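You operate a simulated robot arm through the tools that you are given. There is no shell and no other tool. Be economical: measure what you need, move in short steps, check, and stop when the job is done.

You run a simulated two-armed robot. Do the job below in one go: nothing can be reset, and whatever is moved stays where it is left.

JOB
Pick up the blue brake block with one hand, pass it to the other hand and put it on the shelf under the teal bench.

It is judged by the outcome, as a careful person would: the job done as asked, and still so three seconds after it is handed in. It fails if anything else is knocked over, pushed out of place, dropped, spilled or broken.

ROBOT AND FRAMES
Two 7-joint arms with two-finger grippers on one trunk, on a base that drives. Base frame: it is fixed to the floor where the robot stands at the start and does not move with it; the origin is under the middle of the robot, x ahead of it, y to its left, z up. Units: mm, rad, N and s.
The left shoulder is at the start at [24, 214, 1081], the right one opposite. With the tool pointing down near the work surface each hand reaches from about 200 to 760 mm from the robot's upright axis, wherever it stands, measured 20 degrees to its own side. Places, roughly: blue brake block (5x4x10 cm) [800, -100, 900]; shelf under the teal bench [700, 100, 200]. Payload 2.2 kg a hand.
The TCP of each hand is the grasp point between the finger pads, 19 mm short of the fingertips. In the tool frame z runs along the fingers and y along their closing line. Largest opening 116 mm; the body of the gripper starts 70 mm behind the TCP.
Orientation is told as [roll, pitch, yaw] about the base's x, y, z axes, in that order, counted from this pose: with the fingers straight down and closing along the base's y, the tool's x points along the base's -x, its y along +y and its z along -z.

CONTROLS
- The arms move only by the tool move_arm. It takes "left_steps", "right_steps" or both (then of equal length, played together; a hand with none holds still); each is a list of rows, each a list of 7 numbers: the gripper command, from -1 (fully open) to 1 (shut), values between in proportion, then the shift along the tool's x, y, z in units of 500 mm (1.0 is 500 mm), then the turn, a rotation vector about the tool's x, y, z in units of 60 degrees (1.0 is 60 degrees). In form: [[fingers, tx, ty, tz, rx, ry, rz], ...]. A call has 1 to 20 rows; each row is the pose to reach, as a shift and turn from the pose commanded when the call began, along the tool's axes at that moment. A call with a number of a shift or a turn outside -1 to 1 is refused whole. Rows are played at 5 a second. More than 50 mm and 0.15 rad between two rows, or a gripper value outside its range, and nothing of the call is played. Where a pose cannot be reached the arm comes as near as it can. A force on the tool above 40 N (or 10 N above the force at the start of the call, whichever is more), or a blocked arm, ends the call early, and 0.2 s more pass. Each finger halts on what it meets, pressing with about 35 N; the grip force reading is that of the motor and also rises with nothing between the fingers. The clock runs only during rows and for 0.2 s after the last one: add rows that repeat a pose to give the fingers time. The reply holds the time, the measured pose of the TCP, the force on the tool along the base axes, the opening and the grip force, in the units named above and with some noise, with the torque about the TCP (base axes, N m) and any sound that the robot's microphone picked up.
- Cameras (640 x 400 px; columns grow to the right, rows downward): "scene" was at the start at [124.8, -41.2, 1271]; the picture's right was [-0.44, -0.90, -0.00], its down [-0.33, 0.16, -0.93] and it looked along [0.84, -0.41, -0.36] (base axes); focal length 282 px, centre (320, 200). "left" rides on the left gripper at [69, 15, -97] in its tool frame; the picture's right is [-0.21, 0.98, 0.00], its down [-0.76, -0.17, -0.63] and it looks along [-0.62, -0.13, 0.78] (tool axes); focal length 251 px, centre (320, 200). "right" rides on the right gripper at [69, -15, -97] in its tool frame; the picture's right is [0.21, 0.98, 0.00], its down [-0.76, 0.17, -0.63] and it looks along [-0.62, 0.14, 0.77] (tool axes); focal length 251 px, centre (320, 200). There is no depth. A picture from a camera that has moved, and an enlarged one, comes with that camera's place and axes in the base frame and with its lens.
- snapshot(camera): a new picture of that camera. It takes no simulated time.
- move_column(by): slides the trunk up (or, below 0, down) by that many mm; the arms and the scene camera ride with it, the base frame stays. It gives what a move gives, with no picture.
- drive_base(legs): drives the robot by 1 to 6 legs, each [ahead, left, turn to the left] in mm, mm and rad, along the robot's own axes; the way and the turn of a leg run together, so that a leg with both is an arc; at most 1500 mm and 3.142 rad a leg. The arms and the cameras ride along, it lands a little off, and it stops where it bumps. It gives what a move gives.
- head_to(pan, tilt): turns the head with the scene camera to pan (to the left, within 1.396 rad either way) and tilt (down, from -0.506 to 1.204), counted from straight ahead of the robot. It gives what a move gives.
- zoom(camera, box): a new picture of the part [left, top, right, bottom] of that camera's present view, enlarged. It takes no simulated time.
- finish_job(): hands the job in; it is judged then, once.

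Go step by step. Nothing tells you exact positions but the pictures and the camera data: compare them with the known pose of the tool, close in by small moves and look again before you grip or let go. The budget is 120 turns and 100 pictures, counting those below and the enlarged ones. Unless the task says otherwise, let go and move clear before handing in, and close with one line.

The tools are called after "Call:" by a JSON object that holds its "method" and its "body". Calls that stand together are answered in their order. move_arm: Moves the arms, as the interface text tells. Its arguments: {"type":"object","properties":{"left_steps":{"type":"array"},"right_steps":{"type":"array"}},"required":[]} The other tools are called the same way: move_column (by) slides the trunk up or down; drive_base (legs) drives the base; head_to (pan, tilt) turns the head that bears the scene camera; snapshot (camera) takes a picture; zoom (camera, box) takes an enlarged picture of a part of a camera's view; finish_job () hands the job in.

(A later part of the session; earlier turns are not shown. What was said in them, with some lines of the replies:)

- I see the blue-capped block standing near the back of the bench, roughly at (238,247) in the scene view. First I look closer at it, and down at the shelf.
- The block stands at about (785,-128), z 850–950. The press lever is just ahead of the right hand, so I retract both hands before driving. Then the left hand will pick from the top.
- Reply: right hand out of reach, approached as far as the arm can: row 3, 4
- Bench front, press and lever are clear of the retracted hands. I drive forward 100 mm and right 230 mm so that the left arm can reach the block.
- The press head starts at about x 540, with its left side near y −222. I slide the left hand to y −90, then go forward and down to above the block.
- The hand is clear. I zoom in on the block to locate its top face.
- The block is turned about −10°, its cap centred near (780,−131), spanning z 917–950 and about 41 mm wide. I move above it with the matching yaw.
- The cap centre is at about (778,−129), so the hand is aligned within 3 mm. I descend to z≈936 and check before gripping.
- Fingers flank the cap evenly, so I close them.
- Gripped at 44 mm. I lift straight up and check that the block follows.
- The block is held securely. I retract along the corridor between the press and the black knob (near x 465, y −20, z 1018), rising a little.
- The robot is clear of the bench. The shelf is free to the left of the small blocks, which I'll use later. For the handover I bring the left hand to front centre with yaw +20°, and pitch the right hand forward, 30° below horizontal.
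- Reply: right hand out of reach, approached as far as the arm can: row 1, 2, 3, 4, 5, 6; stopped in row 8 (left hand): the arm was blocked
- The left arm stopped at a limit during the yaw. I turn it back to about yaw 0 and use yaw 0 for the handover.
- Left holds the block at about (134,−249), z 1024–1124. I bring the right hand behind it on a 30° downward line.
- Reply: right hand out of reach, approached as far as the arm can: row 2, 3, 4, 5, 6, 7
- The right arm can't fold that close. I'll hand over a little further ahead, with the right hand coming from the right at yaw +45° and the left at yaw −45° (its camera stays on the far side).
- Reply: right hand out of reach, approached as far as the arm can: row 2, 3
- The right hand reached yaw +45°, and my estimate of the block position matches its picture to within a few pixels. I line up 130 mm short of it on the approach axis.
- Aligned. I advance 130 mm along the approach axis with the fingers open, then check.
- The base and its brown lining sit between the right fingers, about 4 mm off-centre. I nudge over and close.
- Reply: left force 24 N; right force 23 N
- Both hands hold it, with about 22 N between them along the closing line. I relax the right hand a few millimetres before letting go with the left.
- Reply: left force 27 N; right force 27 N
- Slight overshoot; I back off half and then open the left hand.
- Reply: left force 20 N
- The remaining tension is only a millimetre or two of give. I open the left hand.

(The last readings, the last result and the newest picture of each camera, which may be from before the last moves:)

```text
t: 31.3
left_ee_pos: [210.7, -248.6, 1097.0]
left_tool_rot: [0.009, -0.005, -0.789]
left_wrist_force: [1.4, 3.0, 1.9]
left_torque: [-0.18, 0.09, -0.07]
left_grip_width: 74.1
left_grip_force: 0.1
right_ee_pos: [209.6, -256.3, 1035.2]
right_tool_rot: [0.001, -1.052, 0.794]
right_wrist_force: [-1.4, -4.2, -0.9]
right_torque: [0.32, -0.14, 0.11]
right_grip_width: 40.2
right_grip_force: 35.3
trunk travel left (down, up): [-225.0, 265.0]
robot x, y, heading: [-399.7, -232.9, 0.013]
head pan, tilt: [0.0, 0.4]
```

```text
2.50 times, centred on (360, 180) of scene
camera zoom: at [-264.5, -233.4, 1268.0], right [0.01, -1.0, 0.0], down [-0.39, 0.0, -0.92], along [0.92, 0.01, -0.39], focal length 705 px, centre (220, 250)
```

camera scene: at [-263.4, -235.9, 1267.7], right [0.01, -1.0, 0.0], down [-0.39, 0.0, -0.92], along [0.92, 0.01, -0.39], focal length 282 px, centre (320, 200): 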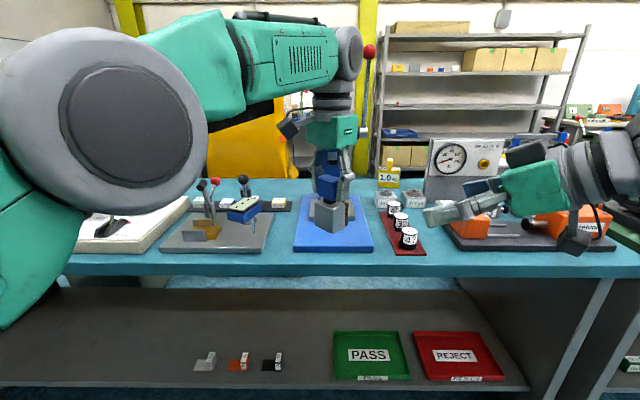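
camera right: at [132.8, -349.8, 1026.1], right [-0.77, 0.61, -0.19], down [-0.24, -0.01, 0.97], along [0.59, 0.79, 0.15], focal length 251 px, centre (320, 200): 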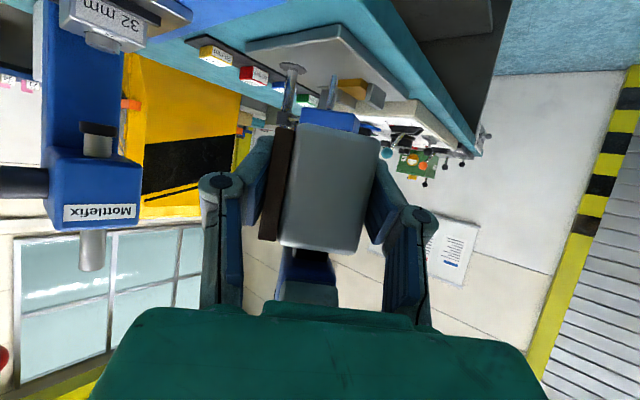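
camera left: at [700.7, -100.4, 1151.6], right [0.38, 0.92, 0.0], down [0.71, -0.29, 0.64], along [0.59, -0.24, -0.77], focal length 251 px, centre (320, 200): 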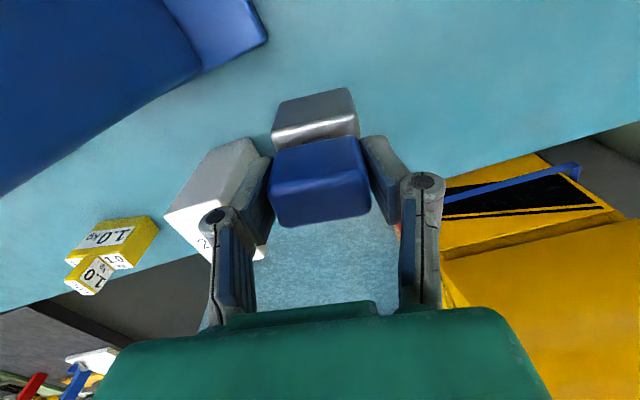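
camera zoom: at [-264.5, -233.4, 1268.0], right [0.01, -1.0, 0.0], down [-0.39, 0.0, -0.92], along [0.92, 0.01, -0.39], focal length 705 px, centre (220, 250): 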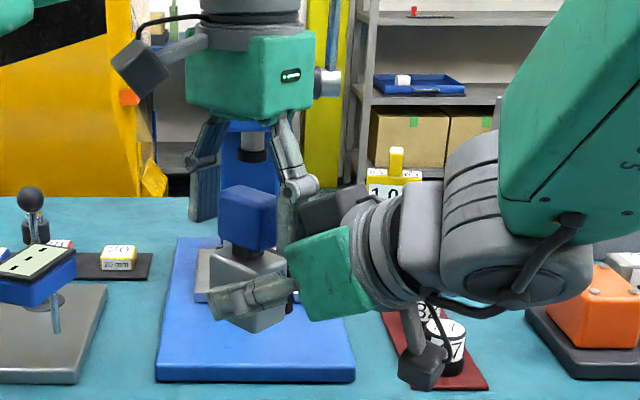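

Released; the block stays in the right hand. I raise the left hand straight up, then move it away to the left.

Call:
{"method": "move_arm", "body": {"left_steps": [[-0.3, 0, 0, -0.03, 0, 0, 0], [-0.3, 0, 0, -0.08, 0, 0, 0], [-0.3, 0, 0, -0.16, 0, 0, 0], [-0.3, 0.07, 0.03, -0.18, 0, 0, -0.1], [-0.3, 0.14, 0.06, -0.18, 0, 0, -0.2], [-0.3, 0.21, 0.1, -0.18, 0, 0, -0.3], [-0.3, 0.28, 0.13, -0.18, 0, 0, -0.4]]}}

Call:
{"method": "snapshot", "body": {"camera": "scene"}}

Call:
{"method": "snapshot", "body": {"camera": "right"}}

```text
t: 32.9
left_ee_pos: [146.2, -108.4, 1201.9]
left_tool_rot: [0.013, -0.055, -0.377]
left_wrist_force: [-6.8, 0.7, -15.4]
left_torque: [-0.09, -0.61, 0.03]
left_grip_width: 75.3
left_grip_force: 0.1
left hand out of reach, approached as far as the arm can: row 2, 3, 4, 5, 6
right_ee_pos: [199.1, -251.3, 1043.4]
right_tool_rot: [-0.026, -1.06, 0.816]
right_wrist_force: [-2.0, 0.8, -1.8]
right_torque: [-0.12, 0.02, -0.06]
right_grip_width: 40.2
right_grip_force: 34.8
trunk travel left (down, up): [-225.0, 265.0]
robot x, y, heading: [-400.0, -232.7, 0.01]
head pan, tilt: [0.0, 0.4]
```

```text
66 pictures are left
camera scene: at [-278.3, -227.7, 1269.9], right [0.01, -1.0, 0.0], down [-0.38, -0.01, -0.92], along [0.92, 0.01, -0.38], focal length 282 px, centre (320, 200)
```

scene: 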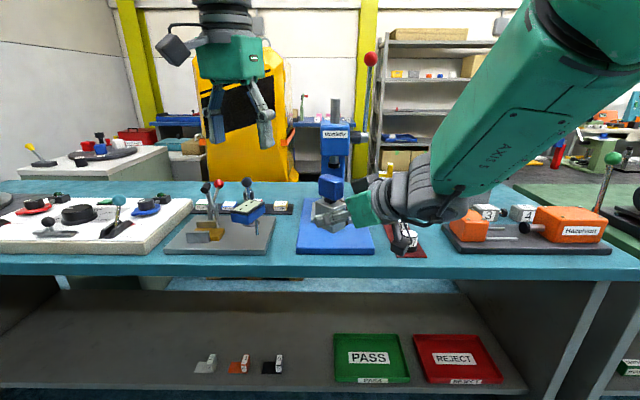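

```text
65 pictures are left
camera right: at [126.5, -346.9, 1031.9], right [-0.77, 0.61, -0.2], down [-0.25, 0.0, 0.97], along [0.59, 0.79, 0.16], focal length 251 px, centre (320, 200)
```

right: 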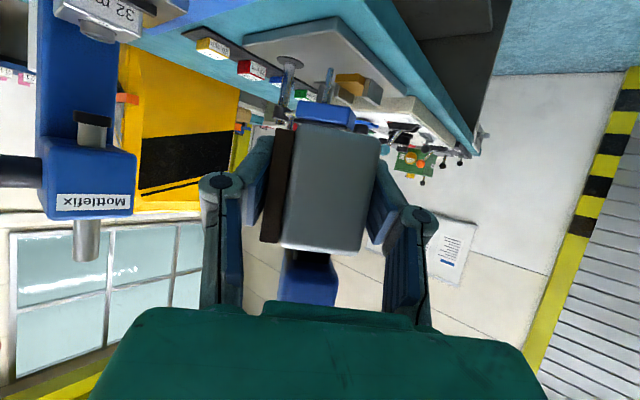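

The block stays in the right hand. The left wrist shows some force, so I check with a null move.

Call:
{"method": "move_arm", "body": {"left_steps": [[-0.3, 0, 0, 0, 0, 0, 0], [-0.3, 0, 0, 0, 0, 0, 0]], "right_steps": [[1, 0, 0, 0, 0, 0, 0], [1, 0, 0, 0, 0, 0, 0]]}}

```text
t: 33.5
left_ee_pos: [149.7, -112.5, 1184.4]
left_tool_rot: [0.013, -0.007, -0.379]
left_wrist_force: [-0.8, 0.0, -0.5]
left_torque: [0.03, 0.01, 0.02]
left_grip_width: 75.6
left_grip_force: 0.1
right_ee_pos: [207.9, -258.6, 1035.8]
right_tool_rot: [0.002, -1.054, 0.79]
right_wrist_force: [0.6, 0.0, -3.3]
right_torque: [-0.02, -0.03, -0.02]
right_grip_width: 40.3
right_grip_force: 35.3
trunk travel left (down, up): [-225.0, 265.0]
robot x, y, heading: [-402.4, -235.3, 0.012]
head pan, tilt: [0.0, 0.4]
```

That was a transient; all is steady now, and the block weighs on the right hand only. I stow the left hand close in.

Call:
{"method": "move_arm", "body": {"left_steps": [[-0.3, 0.08, 0.007, 0, 0, 0, -0.05], [-0.3, 0.16, 0.014, 0, 0, 0, -0.1], [-0.3, 0.24, 0.021, 0, 0, 0, -0.15], [-0.3, 0.32, 0.028, 0, 0, 0, -0.2], [-0.3, 0.4, 0.035, 0, 0, 0, -0.25], [-0.3, 0.48, 0.042, 0, 0, 0, -0.3], [-0.3, 0.55, 0.05, 0, 0, 0, -0.36]]}}

Call:
{"method": "head_to", "body": {"pan": 0.9, "tilt": 0.7}}

Call:
{"method": "snapshot", "body": {"camera": "scene"}}

```text
t: 35.1
left_ee_pos: [-93.7, 17.2, 1184.5]
left_tool_rot: [0.011, -0.01, -0.002]
left_wrist_force: [0.4, -0.6, 0.8]
left_torque: [0.04, 0.0, -0.03]
left_grip_width: 75.5
left_grip_force: 0.0
right_ee_pos: [210.3, -257.7, 1036.1]
right_tool_rot: [0.0, -1.052, 0.795]
right_wrist_force: [-0.8, 0.1, -2.2]
right_torque: [0.01, 0.03, -0.01]
right_grip_width: 40.1
right_grip_force: 35.0
trunk travel left (down, up): [-225.0, 265.0]
robot x, y, heading: [-400.4, -236.1, 0.011]
head pan, tilt: [0.0, 0.4]
```

```text
t: 36.3
left_ee_pos: [-92.8, 20.0, 1184.8]
left_tool_rot: [0.007, -0.013, -0.004]
left_wrist_force: [0.3, -0.3, 0.1]
left_torque: [0.02, 0.0, 0.0]
left_grip_width: 75.3
left_grip_force: 0.1
right_ee_pos: [210.6, -255.1, 1036.2]
right_tool_rot: [-0.002, -1.051, 0.794]
right_wrist_force: [0.6, -0.3, -3.3]
right_torque: [0.0, 0.02, 0.0]
right_grip_width: 40.2
right_grip_force: 35.0
trunk travel left (down, up): [-225.0, 265.0]
robot x, y, heading: [-398.9, -235.7, 0.009]
head pan, tilt: [0.901, 0.7]
```

```text
64 pictures are left
camera scene: at [-306.9, -164.3, 1241.3], right [0.79, -0.61, 0.0], down [-0.4, -0.51, -0.76], along [0.47, 0.6, -0.65], focal length 282 px, centre (320, 200)
```

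scene: 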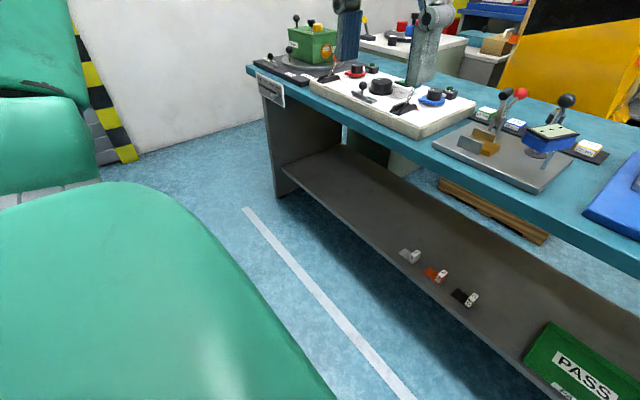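

The floor is clear to the left, and the shelf is free left of the silver block (y≈233) up to about y 1150. I drive left so the right hand serves shelf y≈480.

Call:
{"method": "drive_base", "body": {"legs": [[0, 900, 0]]}}

Call:
{"method": "head_to", "body": {"pan": 0.0, "tilt": 0.75}}

Call:
{"method": "snapshot", "body": {"camera": "scene"}}

```text
t: 40.9
left_ee_pos: [-104.0, 890.4, 1185.0]
left_tool_rot: [0.014, -0.009, 0.0]
left_wrist_force: [-0.7, 0.5, 0.6]
left_torque: [0.02, 0.01, 0.0]
left_grip_width: 75.3
left_grip_force: 0.0
right_ee_pos: [199.0, 620.0, 1036.8]
right_tool_rot: [0.008, -1.056, 0.79]
right_wrist_force: [0.2, -1.1, -3.5]
right_torque: [0.01, 0.02, 0.04]
right_grip_width: 39.9
right_grip_force: 35.3
trunk travel left (down, up): [-225.0, 265.0]
robot x, y, heading: [-411.2, 643.5, 0.013]
head pan, tilt: [0.901, 0.7]
```

```text
t: 42.1
left_ee_pos: [-106.7, 904.2, 1182.8]
left_tool_rot: [0.004, -0.012, 0.001]
left_wrist_force: [0.2, 0.5, 0.0]
left_torque: [-0.01, -0.01, -0.01]
left_grip_width: 75.4
left_grip_force: 0.0
right_ee_pos: [197.0, 630.7, 1036.9]
right_tool_rot: [-0.009, -1.051, 0.808]
right_wrist_force: [-0.1, 1.4, -3.0]
right_torque: [-0.01, -0.01, -0.05]
right_grip_width: 40.4
right_grip_force: 35.0
trunk travel left (down, up): [-225.0, 265.0]
robot x, y, heading: [-412.3, 641.5, 0.013]
head pan, tilt: [0.0, 0.75]
```

```text
63 pictures are left
camera scene: at [-287.0, 653.9, 1237.1], right [0.01, -1.0, 0.01], down [-0.68, -0.01, -0.73], along [0.73, 0.01, -0.68], focal length 282 px, centre (320, 200)
```

scene: 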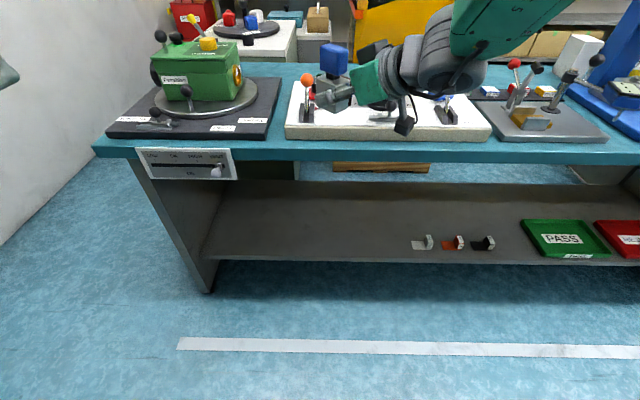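

All clear here. I lower the trunk fully; the block stays about 50 mm in front of the bench edge.

Call:
{"method": "move_column", "body": {"by": -220}}

Call:
{"method": "snapshot", "body": {"camera": "scene"}}

Call:
{"method": "snapshot", "body": {"camera": "right"}}

```text
t: 44.4
left_ee_pos: [-107.1, 898.4, 965.4]
left_tool_rot: [0.008, -0.013, 0.001]
left_wrist_force: [-0.3, 0.4, -0.2]
left_torque: [0.01, -0.01, 0.01]
left_grip_width: 75.8
left_grip_force: 0.0
right_ee_pos: [195.6, 625.5, 818.1]
right_tool_rot: [-0.002, -1.054, 0.8]
right_wrist_force: [-0.8, -1.1, -2.3]
right_torque: [-0.01, -0.02, 0.0]
right_grip_width: 40.4
right_grip_force: 35.3
trunk travel left (down, up): [-5.0, 485.0]
robot x, y, heading: [-411.8, 641.7, 0.015]
head pan, tilt: [0.0, 0.75]
```

```text
62 pictures are left
camera scene: at [-287.8, 648.5, 1017.2], right [0.01, -1.0, 0.0], down [-0.68, -0.01, -0.73], along [0.73, 0.01, -0.68], focal length 282 px, centre (320, 200)
```

scene: 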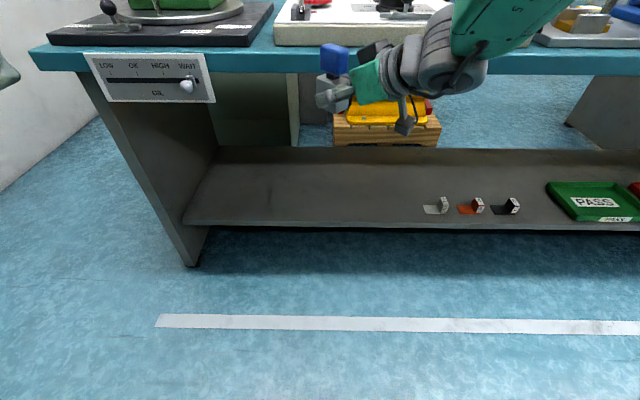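

```text
61 pictures are left
camera right: at [123.4, 529.4, 805.8], right [-0.77, 0.61, -0.19], down [-0.24, -0.01, 0.97], along [0.59, 0.79, 0.15], focal length 251 px, centre (320, 200)
```

right: 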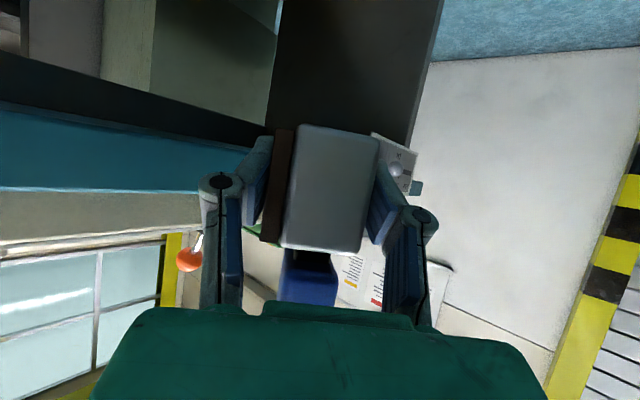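

The shelf top is at roughly z 225 with its front edge near x 410. I lower the right hand in front of the bench while turning it to point straight ahead.

Call:
{"method": "move_arm", "body": {"right_steps": [[1, 0.067, -0.013, 0.023, 0.047, 0, 0.027], [1, 0.135, -0.027, 0.045, 0.095, 0, 0.054], [1, 0.202, -0.04, 0.068, 0.142, 0, 0.081], [1, 0.269, -0.053, 0.09, 0.19, 0, 0.108], [1, 0.337, -0.067, 0.113, 0.237, 0, 0.135], [1, 0.404, -0.08, 0.135, 0.285, 0, 0.162], [1, 0.472, -0.094, 0.158, 0.332, 0, 0.189]]}}

Call:
{"method": "snapshot", "body": {"camera": "scene"}}

```text
t: 46.0
left_ee_pos: [-107.6, 898.1, 965.0]
left_tool_rot: [0.009, -0.013, 0.0]
left_wrist_force: [0.5, -0.3, -0.4]
left_torque: [0.0, 0.0, 0.03]
left_grip_width: 75.4
left_grip_force: 0.0
right_ee_pos: [211.7, 527.9, 581.7]
right_tool_rot: [0.025, -1.038, 0.396]
right_wrist_force: [0.4, 0.8, -2.8]
right_torque: [0.0, 0.03, 0.0]
right_grip_width: 40.4
right_grip_force: 34.9
right hand out of reach, approached as far as the arm can: row 6, 7
trunk travel left (down, up): [-5.0, 485.0]
robot x, y, heading: [-410.0, 641.8, 0.017]
head pan, tilt: [0.0, 0.75]
```

```text
60 pictures are left
camera scene: at [-286.8, 648.1, 1016.9], right [0.01, -1.0, 0.0], down [-0.69, -0.01, -0.73], along [0.73, 0.01, -0.69], focal length 282 px, centre (320, 200)
```

scene: 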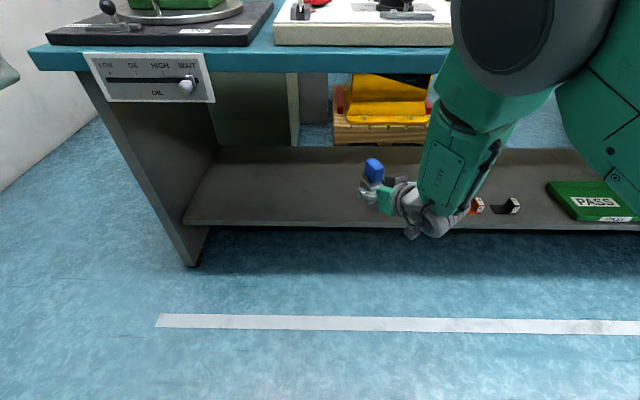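

The elbow is still high; lowering further will bring it down. I keep yaw ≈0.4 and go straight down.

Call:
{"method": "move_arm", "body": {"right_steps": [[1, 0.072, 0, 0.042, 0, 0, 0], [1, 0.143, 0, 0.085, 0, 0, 0], [1, 0.215, 0, 0.127, 0, 0, 0], [1, 0.287, 0, 0.169, 0, 0, 0], [1, 0.358, 0, 0.212, 0, 0, 0], [1, 0.43, 0, 0.254, 0, 0, 0]]}}

Call:
{"method": "snapshot", "body": {"camera": "scene"}}

```text
t: 47.4
left_ee_pos: [-107.3, 898.9, 964.7]
left_tool_rot: [0.009, -0.014, 0.0]
left_wrist_force: [0.3, 1.1, 0.1]
left_torque: [-0.02, -0.02, 0.02]
left_grip_width: 75.4
left_grip_force: 0.1
right_ee_pos: [246.8, 514.9, 368.3]
right_tool_rot: [0.072, -0.995, 0.403]
right_wrist_force: [-0.1, 0.1, -2.7]
right_torque: [0.01, 0.02, 0.03]
right_grip_width: 40.4
right_grip_force: 34.5
right hand out of reach, approached as far as the arm can: row 1, 2, 3, 4, 5, 6
trunk travel left (down, up): [-5.0, 485.0]
robot x, y, heading: [-407.9, 642.9, 0.013]
head pan, tilt: [0.0, 0.75]
```

```text
59 pictures are left
camera scene: at [-286.9, 648.3, 1017.0], right [0.01, -1.0, 0.0], down [-0.69, -0.01, -0.73], along [0.73, 0.01, -0.69], focal length 282 px, centre (320, 200)
```

scene: 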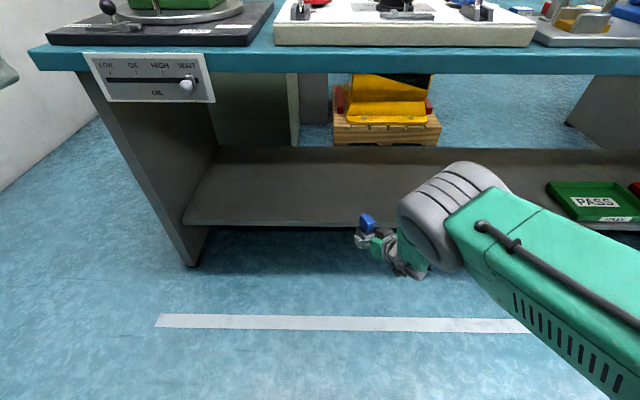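

The arm is now low and under the bench-top level, with the elbow well down. I correct the hand's tilt (roll, pitch) and see whether this pose is reachable.

Call:
{"method": "move_arm", "body": {"right_steps": [[1, 0, 0, 0, -0.045, -0.028, -0.05], [1, 0, 0, 0, -0.089, -0.055, -0.102], [1, 0, 0, 0, -0.089, -0.055, -0.102]]}}

```text
t: 48.2
left_ee_pos: [-106.9, 899.5, 965.4]
left_tool_rot: [0.007, -0.012, -0.001]
left_wrist_force: [-0.1, -0.5, -1.3]
left_torque: [0.03, 0.01, 0.02]
left_grip_width: 75.4
left_grip_force: 0.0
right_ee_pos: [246.0, 516.3, 367.2]
right_tool_rot: [-0.008, -1.057, 0.606]
right_wrist_force: [0.5, -0.8, -2.9]
right_torque: [0.0, 0.04, 0.01]
right_grip_width: 40.5
right_grip_force: 35.1
trunk travel left (down, up): [-5.0, 485.0]
robot x, y, heading: [-413.4, 645.6, 0.017]
head pan, tilt: [0.0, 0.75]
```

The pose is reached exactly. I test here in free space whether the arm can go down to placing height before moving in.

Call:
{"method": "move_arm", "body": {"right_steps": [[1, 0.048, 0, 0.027, 0, 0, 0], [1, 0.096, 0, 0.054, 0, 0, 0], [1, 0.144, 0, 0.081, 0, 0, 0], [1, 0.192, 0, 0.108, 0, 0, 0], [1, 0.192, 0, 0.108, 0, 0, 0]]}}

Call:
{"method": "snapshot", "body": {"camera": "scene"}}

Call:
{"method": "snapshot", "body": {"camera": "right"}}

```text
t: 49.4
left_ee_pos: [-106.1, 899.9, 963.9]
left_tool_rot: [0.008, -0.013, 0.0]
left_wrist_force: [0.0, 0.2, -0.1]
left_torque: [-0.01, -0.01, 0.02]
left_grip_width: 75.4
left_grip_force: 0.0
right_ee_pos: [250.6, 514.4, 254.8]
right_tool_rot: [-0.01, -1.056, 0.609]
right_wrist_force: [-0.4, -1.2, -2.9]
right_torque: [0.01, 0.04, 0.0]
right_grip_width: 40.4
right_grip_force: 34.9
trunk travel left (down, up): [-5.0, 485.0]
robot x, y, heading: [-411.0, 640.4, 0.014]
head pan, tilt: [0.0, 0.75]
```

```text
58 pictures are left
camera scene: at [-287.3, 647.7, 1017.1], right [0.01, -1.0, 0.0], down [-0.68, -0.01, -0.73], along [0.73, 0.01, -0.68], focal length 282 px, centre (320, 200)
```

scene: 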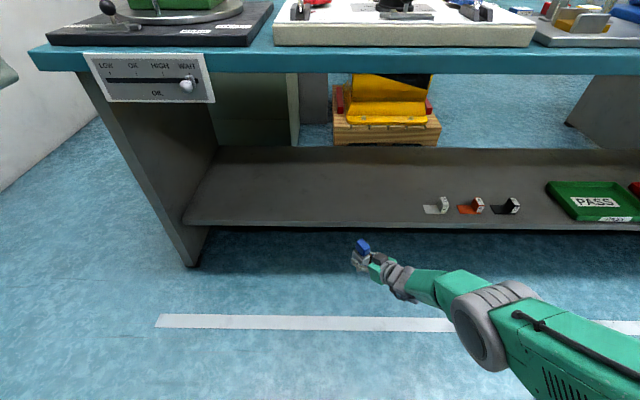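

```text
57 pictures are left
camera right: at [159.8, 434.5, 243.4], right [-0.64, 0.75, -0.19], down [-0.24, 0.04, 0.97], along [0.73, 0.66, 0.15], focal length 251 px, centre (320, 200)
```

right: 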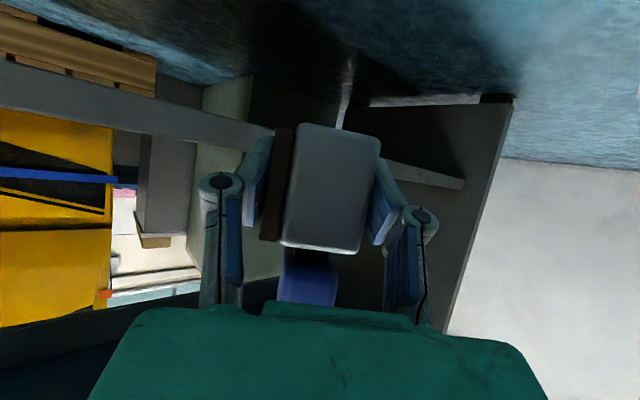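

Placing height is reachable with the elbow well clear. I zoom on the shelf edge, seen nearly edge-on, to fix its height.

Call:
{"method": "zoom", "body": {"camera": "right", "box": [370, 130, 510, 220]}}

Call:
{"method": "zoom", "body": {"camera": "right", "box": [0, 40, 280, 200]}}

Call:
{"method": "zoom", "body": {"camera": "scene", "box": [320, 180, 480, 280]}}

```text
4.44 times, centred on (440, 175) of right
camera zoom: at [159.8, 434.5, 243.4], right [-0.64, 0.75, -0.19], down [-0.24, 0.04, 0.97], along [0.73, 0.66, 0.15], focal length 1118 px, centre (-213, 311)
```

zoom: 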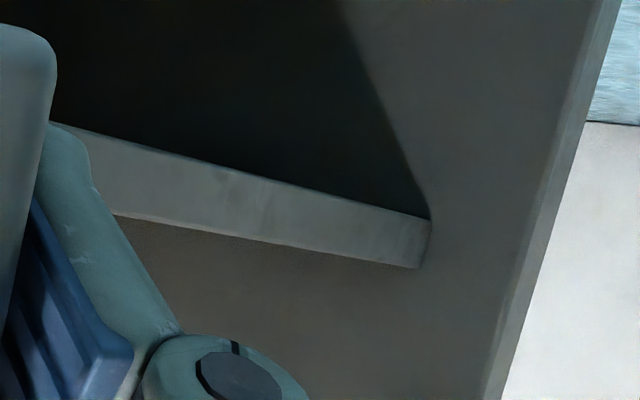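

```text
2.29 times, centred on (140, 120) of right
camera zoom: at [159.8, 434.5, 243.4], right [-0.64, 0.75, -0.19], down [-0.24, 0.04, 0.97], along [0.73, 0.66, 0.15], focal length 575 px, centre (731, 383)
```

zoom: 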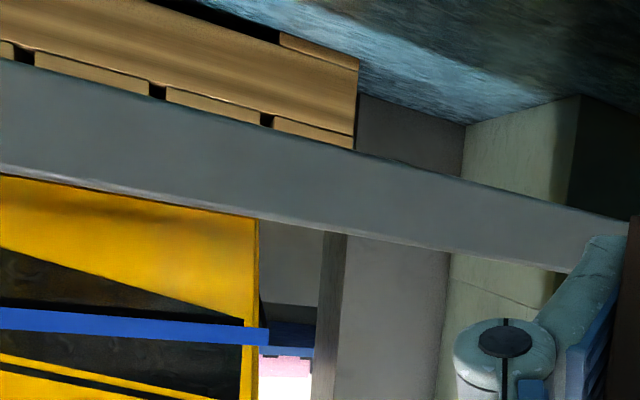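

```text
4.00 times, centred on (400, 230) of scene
camera zoom: at [-287.3, 647.7, 1017.1], right [0.01, -1.0, 0.0], down [-0.68, -0.01, -0.73], along [0.73, 0.01, -0.68], focal length 1128 px, centre (0, 80)
```

zoom: 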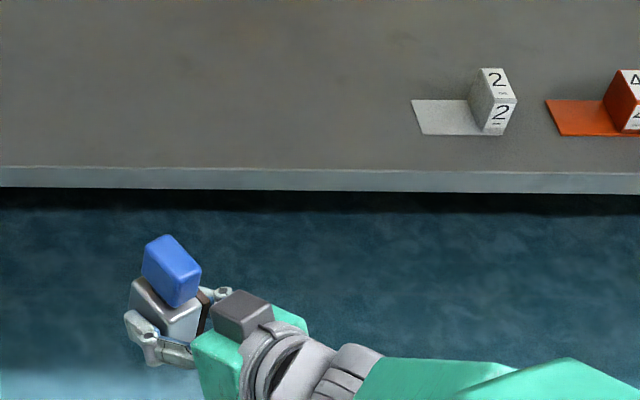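

The shelf top is at about z 248, with its front edge near x 410. I raise the hand to z≈330, then drive forward to bring the block over the shelf at x≈465.

Call:
{"method": "move_arm", "body": {"right_steps": [[1, -0.045, 0, -0.025, 0, 0, 0], [1, -0.09, 0, -0.05, 0, 0, 0], [1, -0.131, 0, -0.074, 0, 0, 0], [1, -0.131, 0, -0.074, 0, 0, 0]]}}

Call:
{"method": "drive_base", "body": {"legs": [[215, 0, 0]]}}

Call:
{"method": "snapshot", "body": {"camera": "scene"}}

Call:
{"method": "snapshot", "body": {"camera": "right"}}

```text
t: 50.4
left_ee_pos: [-106.0, 898.2, 964.3]
left_tool_rot: [0.008, -0.012, -0.002]
left_wrist_force: [0.2, -0.4, 0.1]
left_torque: [-0.01, 0.02, 0.01]
left_grip_width: 75.4
left_grip_force: 0.1
right_ee_pos: [248.2, 514.3, 332.3]
right_tool_rot: [-0.01, -1.055, 0.606]
right_wrist_force: [-0.2, 0.6, -3.0]
right_torque: [0.01, -0.02, 0.01]
right_grip_width: 40.3
right_grip_force: 34.7
trunk travel left (down, up): [-5.0, 485.0]
robot x, y, heading: [-410.8, 642.8, 0.012]
head pan, tilt: [0.0, 0.75]
```

```text
t: 52.1
left_ee_pos: [106.9, 901.5, 964.9]
left_tool_rot: [0.008, -0.013, -0.001]
left_wrist_force: [0.8, 0.9, -0.1]
left_torque: [0.0, 0.0, 0.01]
left_grip_width: 75.6
left_grip_force: 0.0
right_ee_pos: [458.8, 515.8, 331.7]
right_tool_rot: [-0.007, -1.053, 0.602]
right_wrist_force: [-0.4, -0.2, -2.5]
right_torque: [-0.02, 0.01, 0.03]
right_grip_width: 40.0
right_grip_force: 35.6
trunk travel left (down, up): [-5.0, 485.0]
robot x, y, heading: [-198.9, 645.5, 0.013]
head pan, tilt: [0.0, 0.75]
```

```text
53 pictures are left
camera scene: at [-74.4, 650.3, 1016.9], right [0.01, -1.0, 0.0], down [-0.69, -0.01, -0.73], along [0.73, 0.01, -0.69], focal length 282 px, centre (320, 200)
```

scene: 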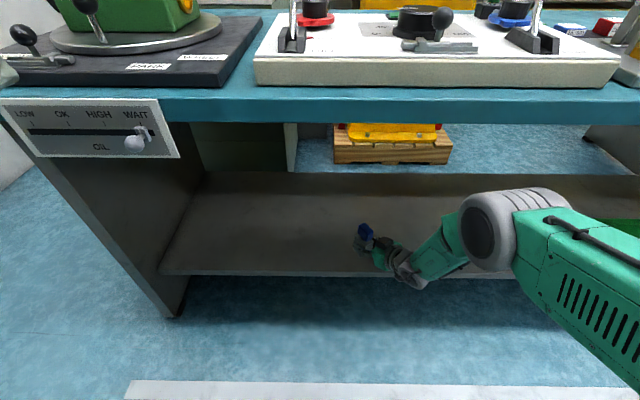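

```text
52 pictures are left
camera right: at [369.5, 436.1, 319.6], right [-0.64, 0.75, -0.19], down [-0.24, 0.04, 0.97], along [0.73, 0.66, 0.15], focal length 251 px, centre (320, 200)
```

right: 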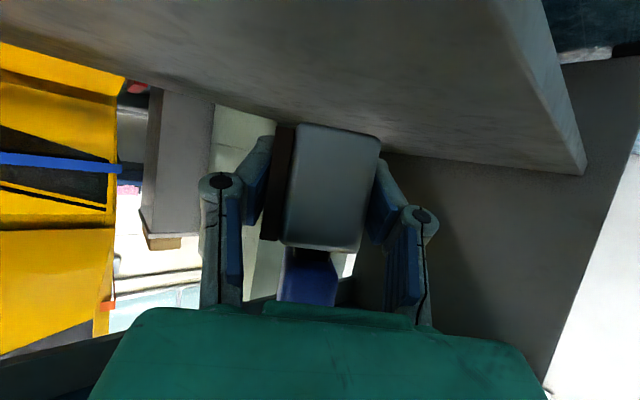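

Over the shelf now; its edge is confirmed at about x 412, z 248. I lower to just above the surface, moving 10 mm deeper.

Call:
{"method": "move_arm", "body": {"right_steps": [[1, 0.027, -0.004, 0.022, 0, 0, 0], [1, 0.055, -0.007, 0.044, 0, 0, 0], [1, 0.082, -0.011, 0.066, 0, 0, 0], [1, 0.082, -0.011, 0.066, 0, 0, 0]]}}

Call:
{"method": "snapshot", "body": {"camera": "right"}}

Call:
{"method": "zoom", "body": {"camera": "scene", "box": [300, 200, 460, 300]}}

```text
t: 53.1
left_ee_pos: [104.1, 900.0, 966.7]
left_tool_rot: [0.009, -0.014, -0.001]
left_wrist_force: [0.1, 0.0, 1.0]
left_torque: [0.02, 0.0, 0.01]
left_grip_width: 75.3
left_grip_force: 0.0
right_ee_pos: [470.3, 515.0, 283.6]
right_tool_rot: [-0.014, -1.058, 0.606]
right_wrist_force: [0.7, 0.2, -2.5]
right_torque: [-0.02, 0.02, -0.04]
right_grip_width: 40.4
right_grip_force: 35.5
trunk travel left (down, up): [-5.0, 485.0]
robot x, y, heading: [-197.0, 646.8, 0.009]
head pan, tilt: [0.0, 0.75]
```

```text
51 pictures are left
camera right: at [380.6, 435.5, 270.3], right [-0.63, 0.75, -0.19], down [-0.25, 0.04, 0.97], along [0.73, 0.66, 0.16], focal length 251 px, centre (320, 200)
```

right: 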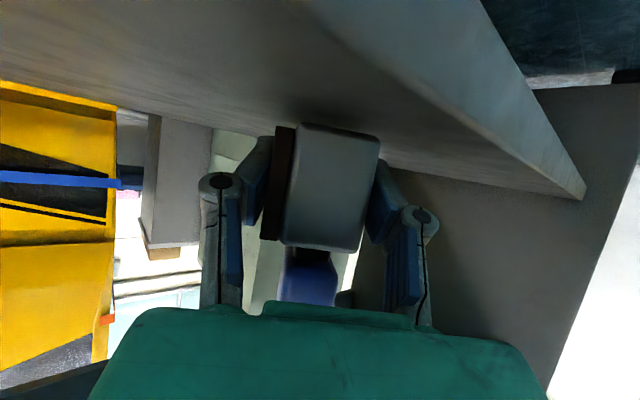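

```text
4.00 times, centred on (380, 250) of scene
camera zoom: at [-75.2, 650.2, 1017.1], right [0.01, -1.0, 0.0], down [-0.68, -0.01, -0.73], along [0.73, 0.01, -0.68], focal length 1128 px, centre (80, 0)
```

zoom: 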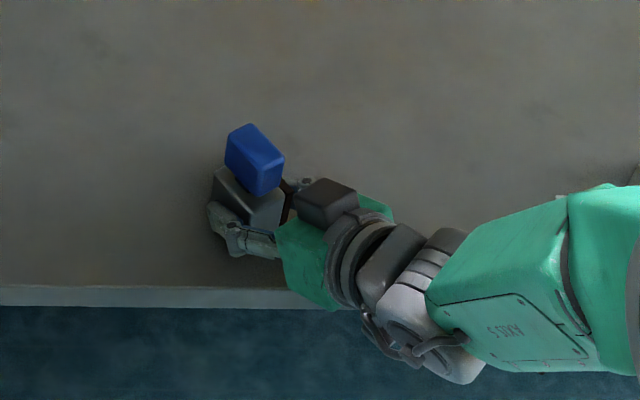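

About 10 mm remains. I lower in small steps, watching the force.

Call:
{"method": "move_arm", "body": {"right_steps": [[1, 0.0044, 0, 0.0025, 0, 0, 0], [1, 0.0088, 0, 0.005, 0, 0, 0], [1, 0.0132, 0, 0.0075, 0, 0, 0], [1, 0.0132, 0, 0.0075, 0, 0, 0]]}}

```text
t: 54.1
left_ee_pos: [101.3, 900.3, 966.1]
left_tool_rot: [0.01, -0.015, -0.002]
left_wrist_force: [-0.2, 0.5, -0.9]
left_torque: [0.01, -0.03, -0.02]
left_grip_width: 75.5
left_grip_force: 0.0
right_ee_pos: [471.6, 516.8, 276.0]
right_tool_rot: [-0.014, -1.062, 0.608]
right_wrist_force: [1.0, -0.3, 9.2]
right_torque: [0.09, 0.25, -0.02]
right_grip_width: 40.4
right_grip_force: 35.3
trunk travel left (down, up): [-5.0, 485.0]
robot x, y, heading: [-197.4, 648.6, 0.01]
head pan, tilt: [0.0, 0.75]
```

Contact: about 12 N upward with the block standing on the shelf. I open the right hand gently.

Call:
{"method": "move_arm", "body": {"right_steps": [[0.2, 0, 0, 0, 0, 0, 0], [0.0, 0, 0, 0, 0, 0, 0], [-0.3, 0, 0, 0, 0, 0, 0], [-0.6, 0, 0, 0, 0, 0, 0], [-0.6, 0, 0, 0, 0, 0, 0]]}}

Call:
{"method": "snapshot", "body": {"camera": "right"}}

Call:
{"method": "zoom", "body": {"camera": "scene", "box": [300, 200, 460, 300]}}

```text
t: 55.3
left_ee_pos: [102.8, 900.6, 966.2]
left_tool_rot: [0.01, -0.015, -0.002]
left_wrist_force: [-0.4, -0.1, -0.2]
left_torque: [0.0, 0.01, -0.02]
left_grip_width: 75.4
left_grip_force: 0.1
right_ee_pos: [472.0, 515.7, 273.5]
right_tool_rot: [-0.012, -1.058, 0.605]
right_wrist_force: [0.4, -0.7, 0.1]
right_torque: [0.03, -0.02, 0.01]
right_grip_width: 92.8
right_grip_force: 0.0
trunk travel left (down, up): [-5.0, 485.0]
robot x, y, heading: [-199.6, 648.4, 0.012]
head pan, tilt: [0.0, 0.75]
```

```text
49 pictures are left
camera right: at [380.5, 436.4, 261.6], right [-0.63, 0.75, -0.19], down [-0.25, 0.04, 0.97], along [0.73, 0.66, 0.16], focal length 251 px, centre (320, 200)
```

right: 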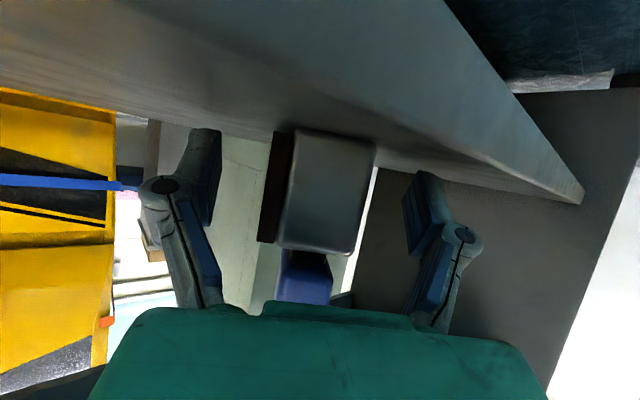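

```text
4.00 times, centred on (380, 250) of scene
camera zoom: at [-75.6, 650.3, 1017.1], right [0.01, -1.0, 0.0], down [-0.68, -0.01, -0.73], along [0.73, 0.01, -0.68], focal length 1128 px, centre (80, 0)
```

zoom: 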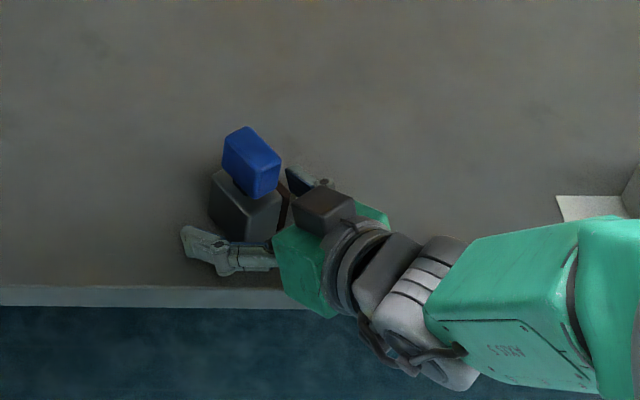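

The block stands upright on the shelf, free of the fingers. I withdraw straight back along the tool axis.

Call:
{"method": "move_arm", "body": {"right_steps": [[-0.6, 0, 0, -0.03, 0, 0, 0], [-0.6, 0, 0, -0.09, 0, 0, 0], [-0.6, 0, 0, -0.15, 0, 0, 0], [-0.6, 0, 0, -0.22, 0, 0, 0], [-0.6, 0, 0, -0.28, 0, 0, 0]]}}

Call:
{"method": "snapshot", "body": {"camera": "right"}}

Call:
{"method": "snapshot", "body": {"camera": "scene"}}

```text
t: 56.5
left_ee_pos: [102.0, 900.5, 966.0]
left_tool_rot: [0.009, -0.017, -0.001]
left_wrist_force: [-0.7, 0.0, -0.3]
left_torque: [0.01, -0.02, 0.01]
left_grip_width: 75.4
left_grip_force: 0.0
right_ee_pos: [366.9, 447.6, 344.7]
right_tool_rot: [-0.012, -1.059, 0.606]
right_wrist_force: [-0.3, 0.3, 0.1]
right_torque: [0.02, -0.05, 0.01]
right_grip_width: 92.8
right_grip_force: 0.1
trunk travel left (down, up): [-5.0, 485.0]
robot x, y, heading: [-196.3, 645.5, 0.01]
head pan, tilt: [0.0, 0.75]
```

```text
47 pictures are left
camera right: at [276.1, 368.3, 331.8], right [-0.63, 0.75, -0.19], down [-0.25, 0.04, 0.97], along [0.73, 0.66, 0.16], focal length 251 px, centre (320, 200)
```

right: 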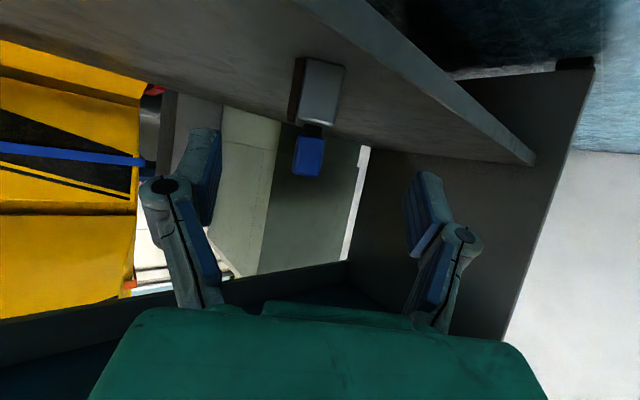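

```text
46 pictures are left
camera scene: at [-75.9, 650.2, 1017.1], right [0.01, -1.0, 0.0], down [-0.68, -0.01, -0.73], along [0.73, 0.01, -0.68], focal length 282 px, centre (320, 200)
```

scene: 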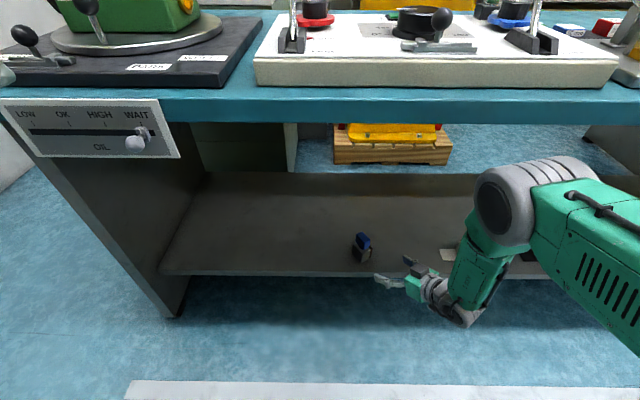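

The block stands alone and upright on the shelf, and the hand is clear. I back the base away and check everything.

Call:
{"method": "drive_base", "body": {"legs": [[-230, 0, 0]]}}

Call:
{"method": "snapshot", "body": {"camera": "scene"}}

```text
t: 58.2
left_ee_pos: [-126.8, 897.1, 965.5]
left_tool_rot: [0.008, -0.017, 0.002]
left_wrist_force: [-0.2, -0.5, 0.2]
left_torque: [-0.03, -0.01, -0.02]
left_grip_width: 75.6
left_grip_force: 0.1
right_ee_pos: [139.0, 445.2, 344.4]
right_tool_rot: [-0.013, -1.059, 0.61]
right_wrist_force: [-0.2, 0.0, 0.6]
right_torque: [-0.05, -0.02, 0.03]
right_grip_width: 92.7
right_grip_force: 0.1
trunk travel left (down, up): [-5.0, 485.0]
robot x, y, heading: [-427.3, 644.6, 0.013]
head pan, tilt: [0.0, 0.75]
```

```text
45 pictures are left
camera scene: at [-305.0, 647.4, 1017.2], right [0.01, -1.0, 0.0], down [-0.68, -0.01, -0.73], along [0.73, 0.01, -0.68], focal length 282 px, centre (320, 200)
```

scene: 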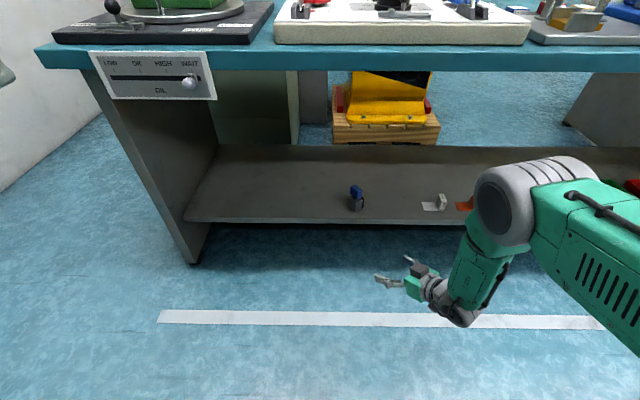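

The block stands upright on the shelf, the other shelf items are where they were, and both hands are clear. I hand the job in.

Call:
{"method": "finish_job", "body": {}}

```text
The job is handed in.
```

The blue brake block was picked up with the left hand, passed to the right hand and left standing upright on the shelf under the teal bench, and nothing else looked disturbed.
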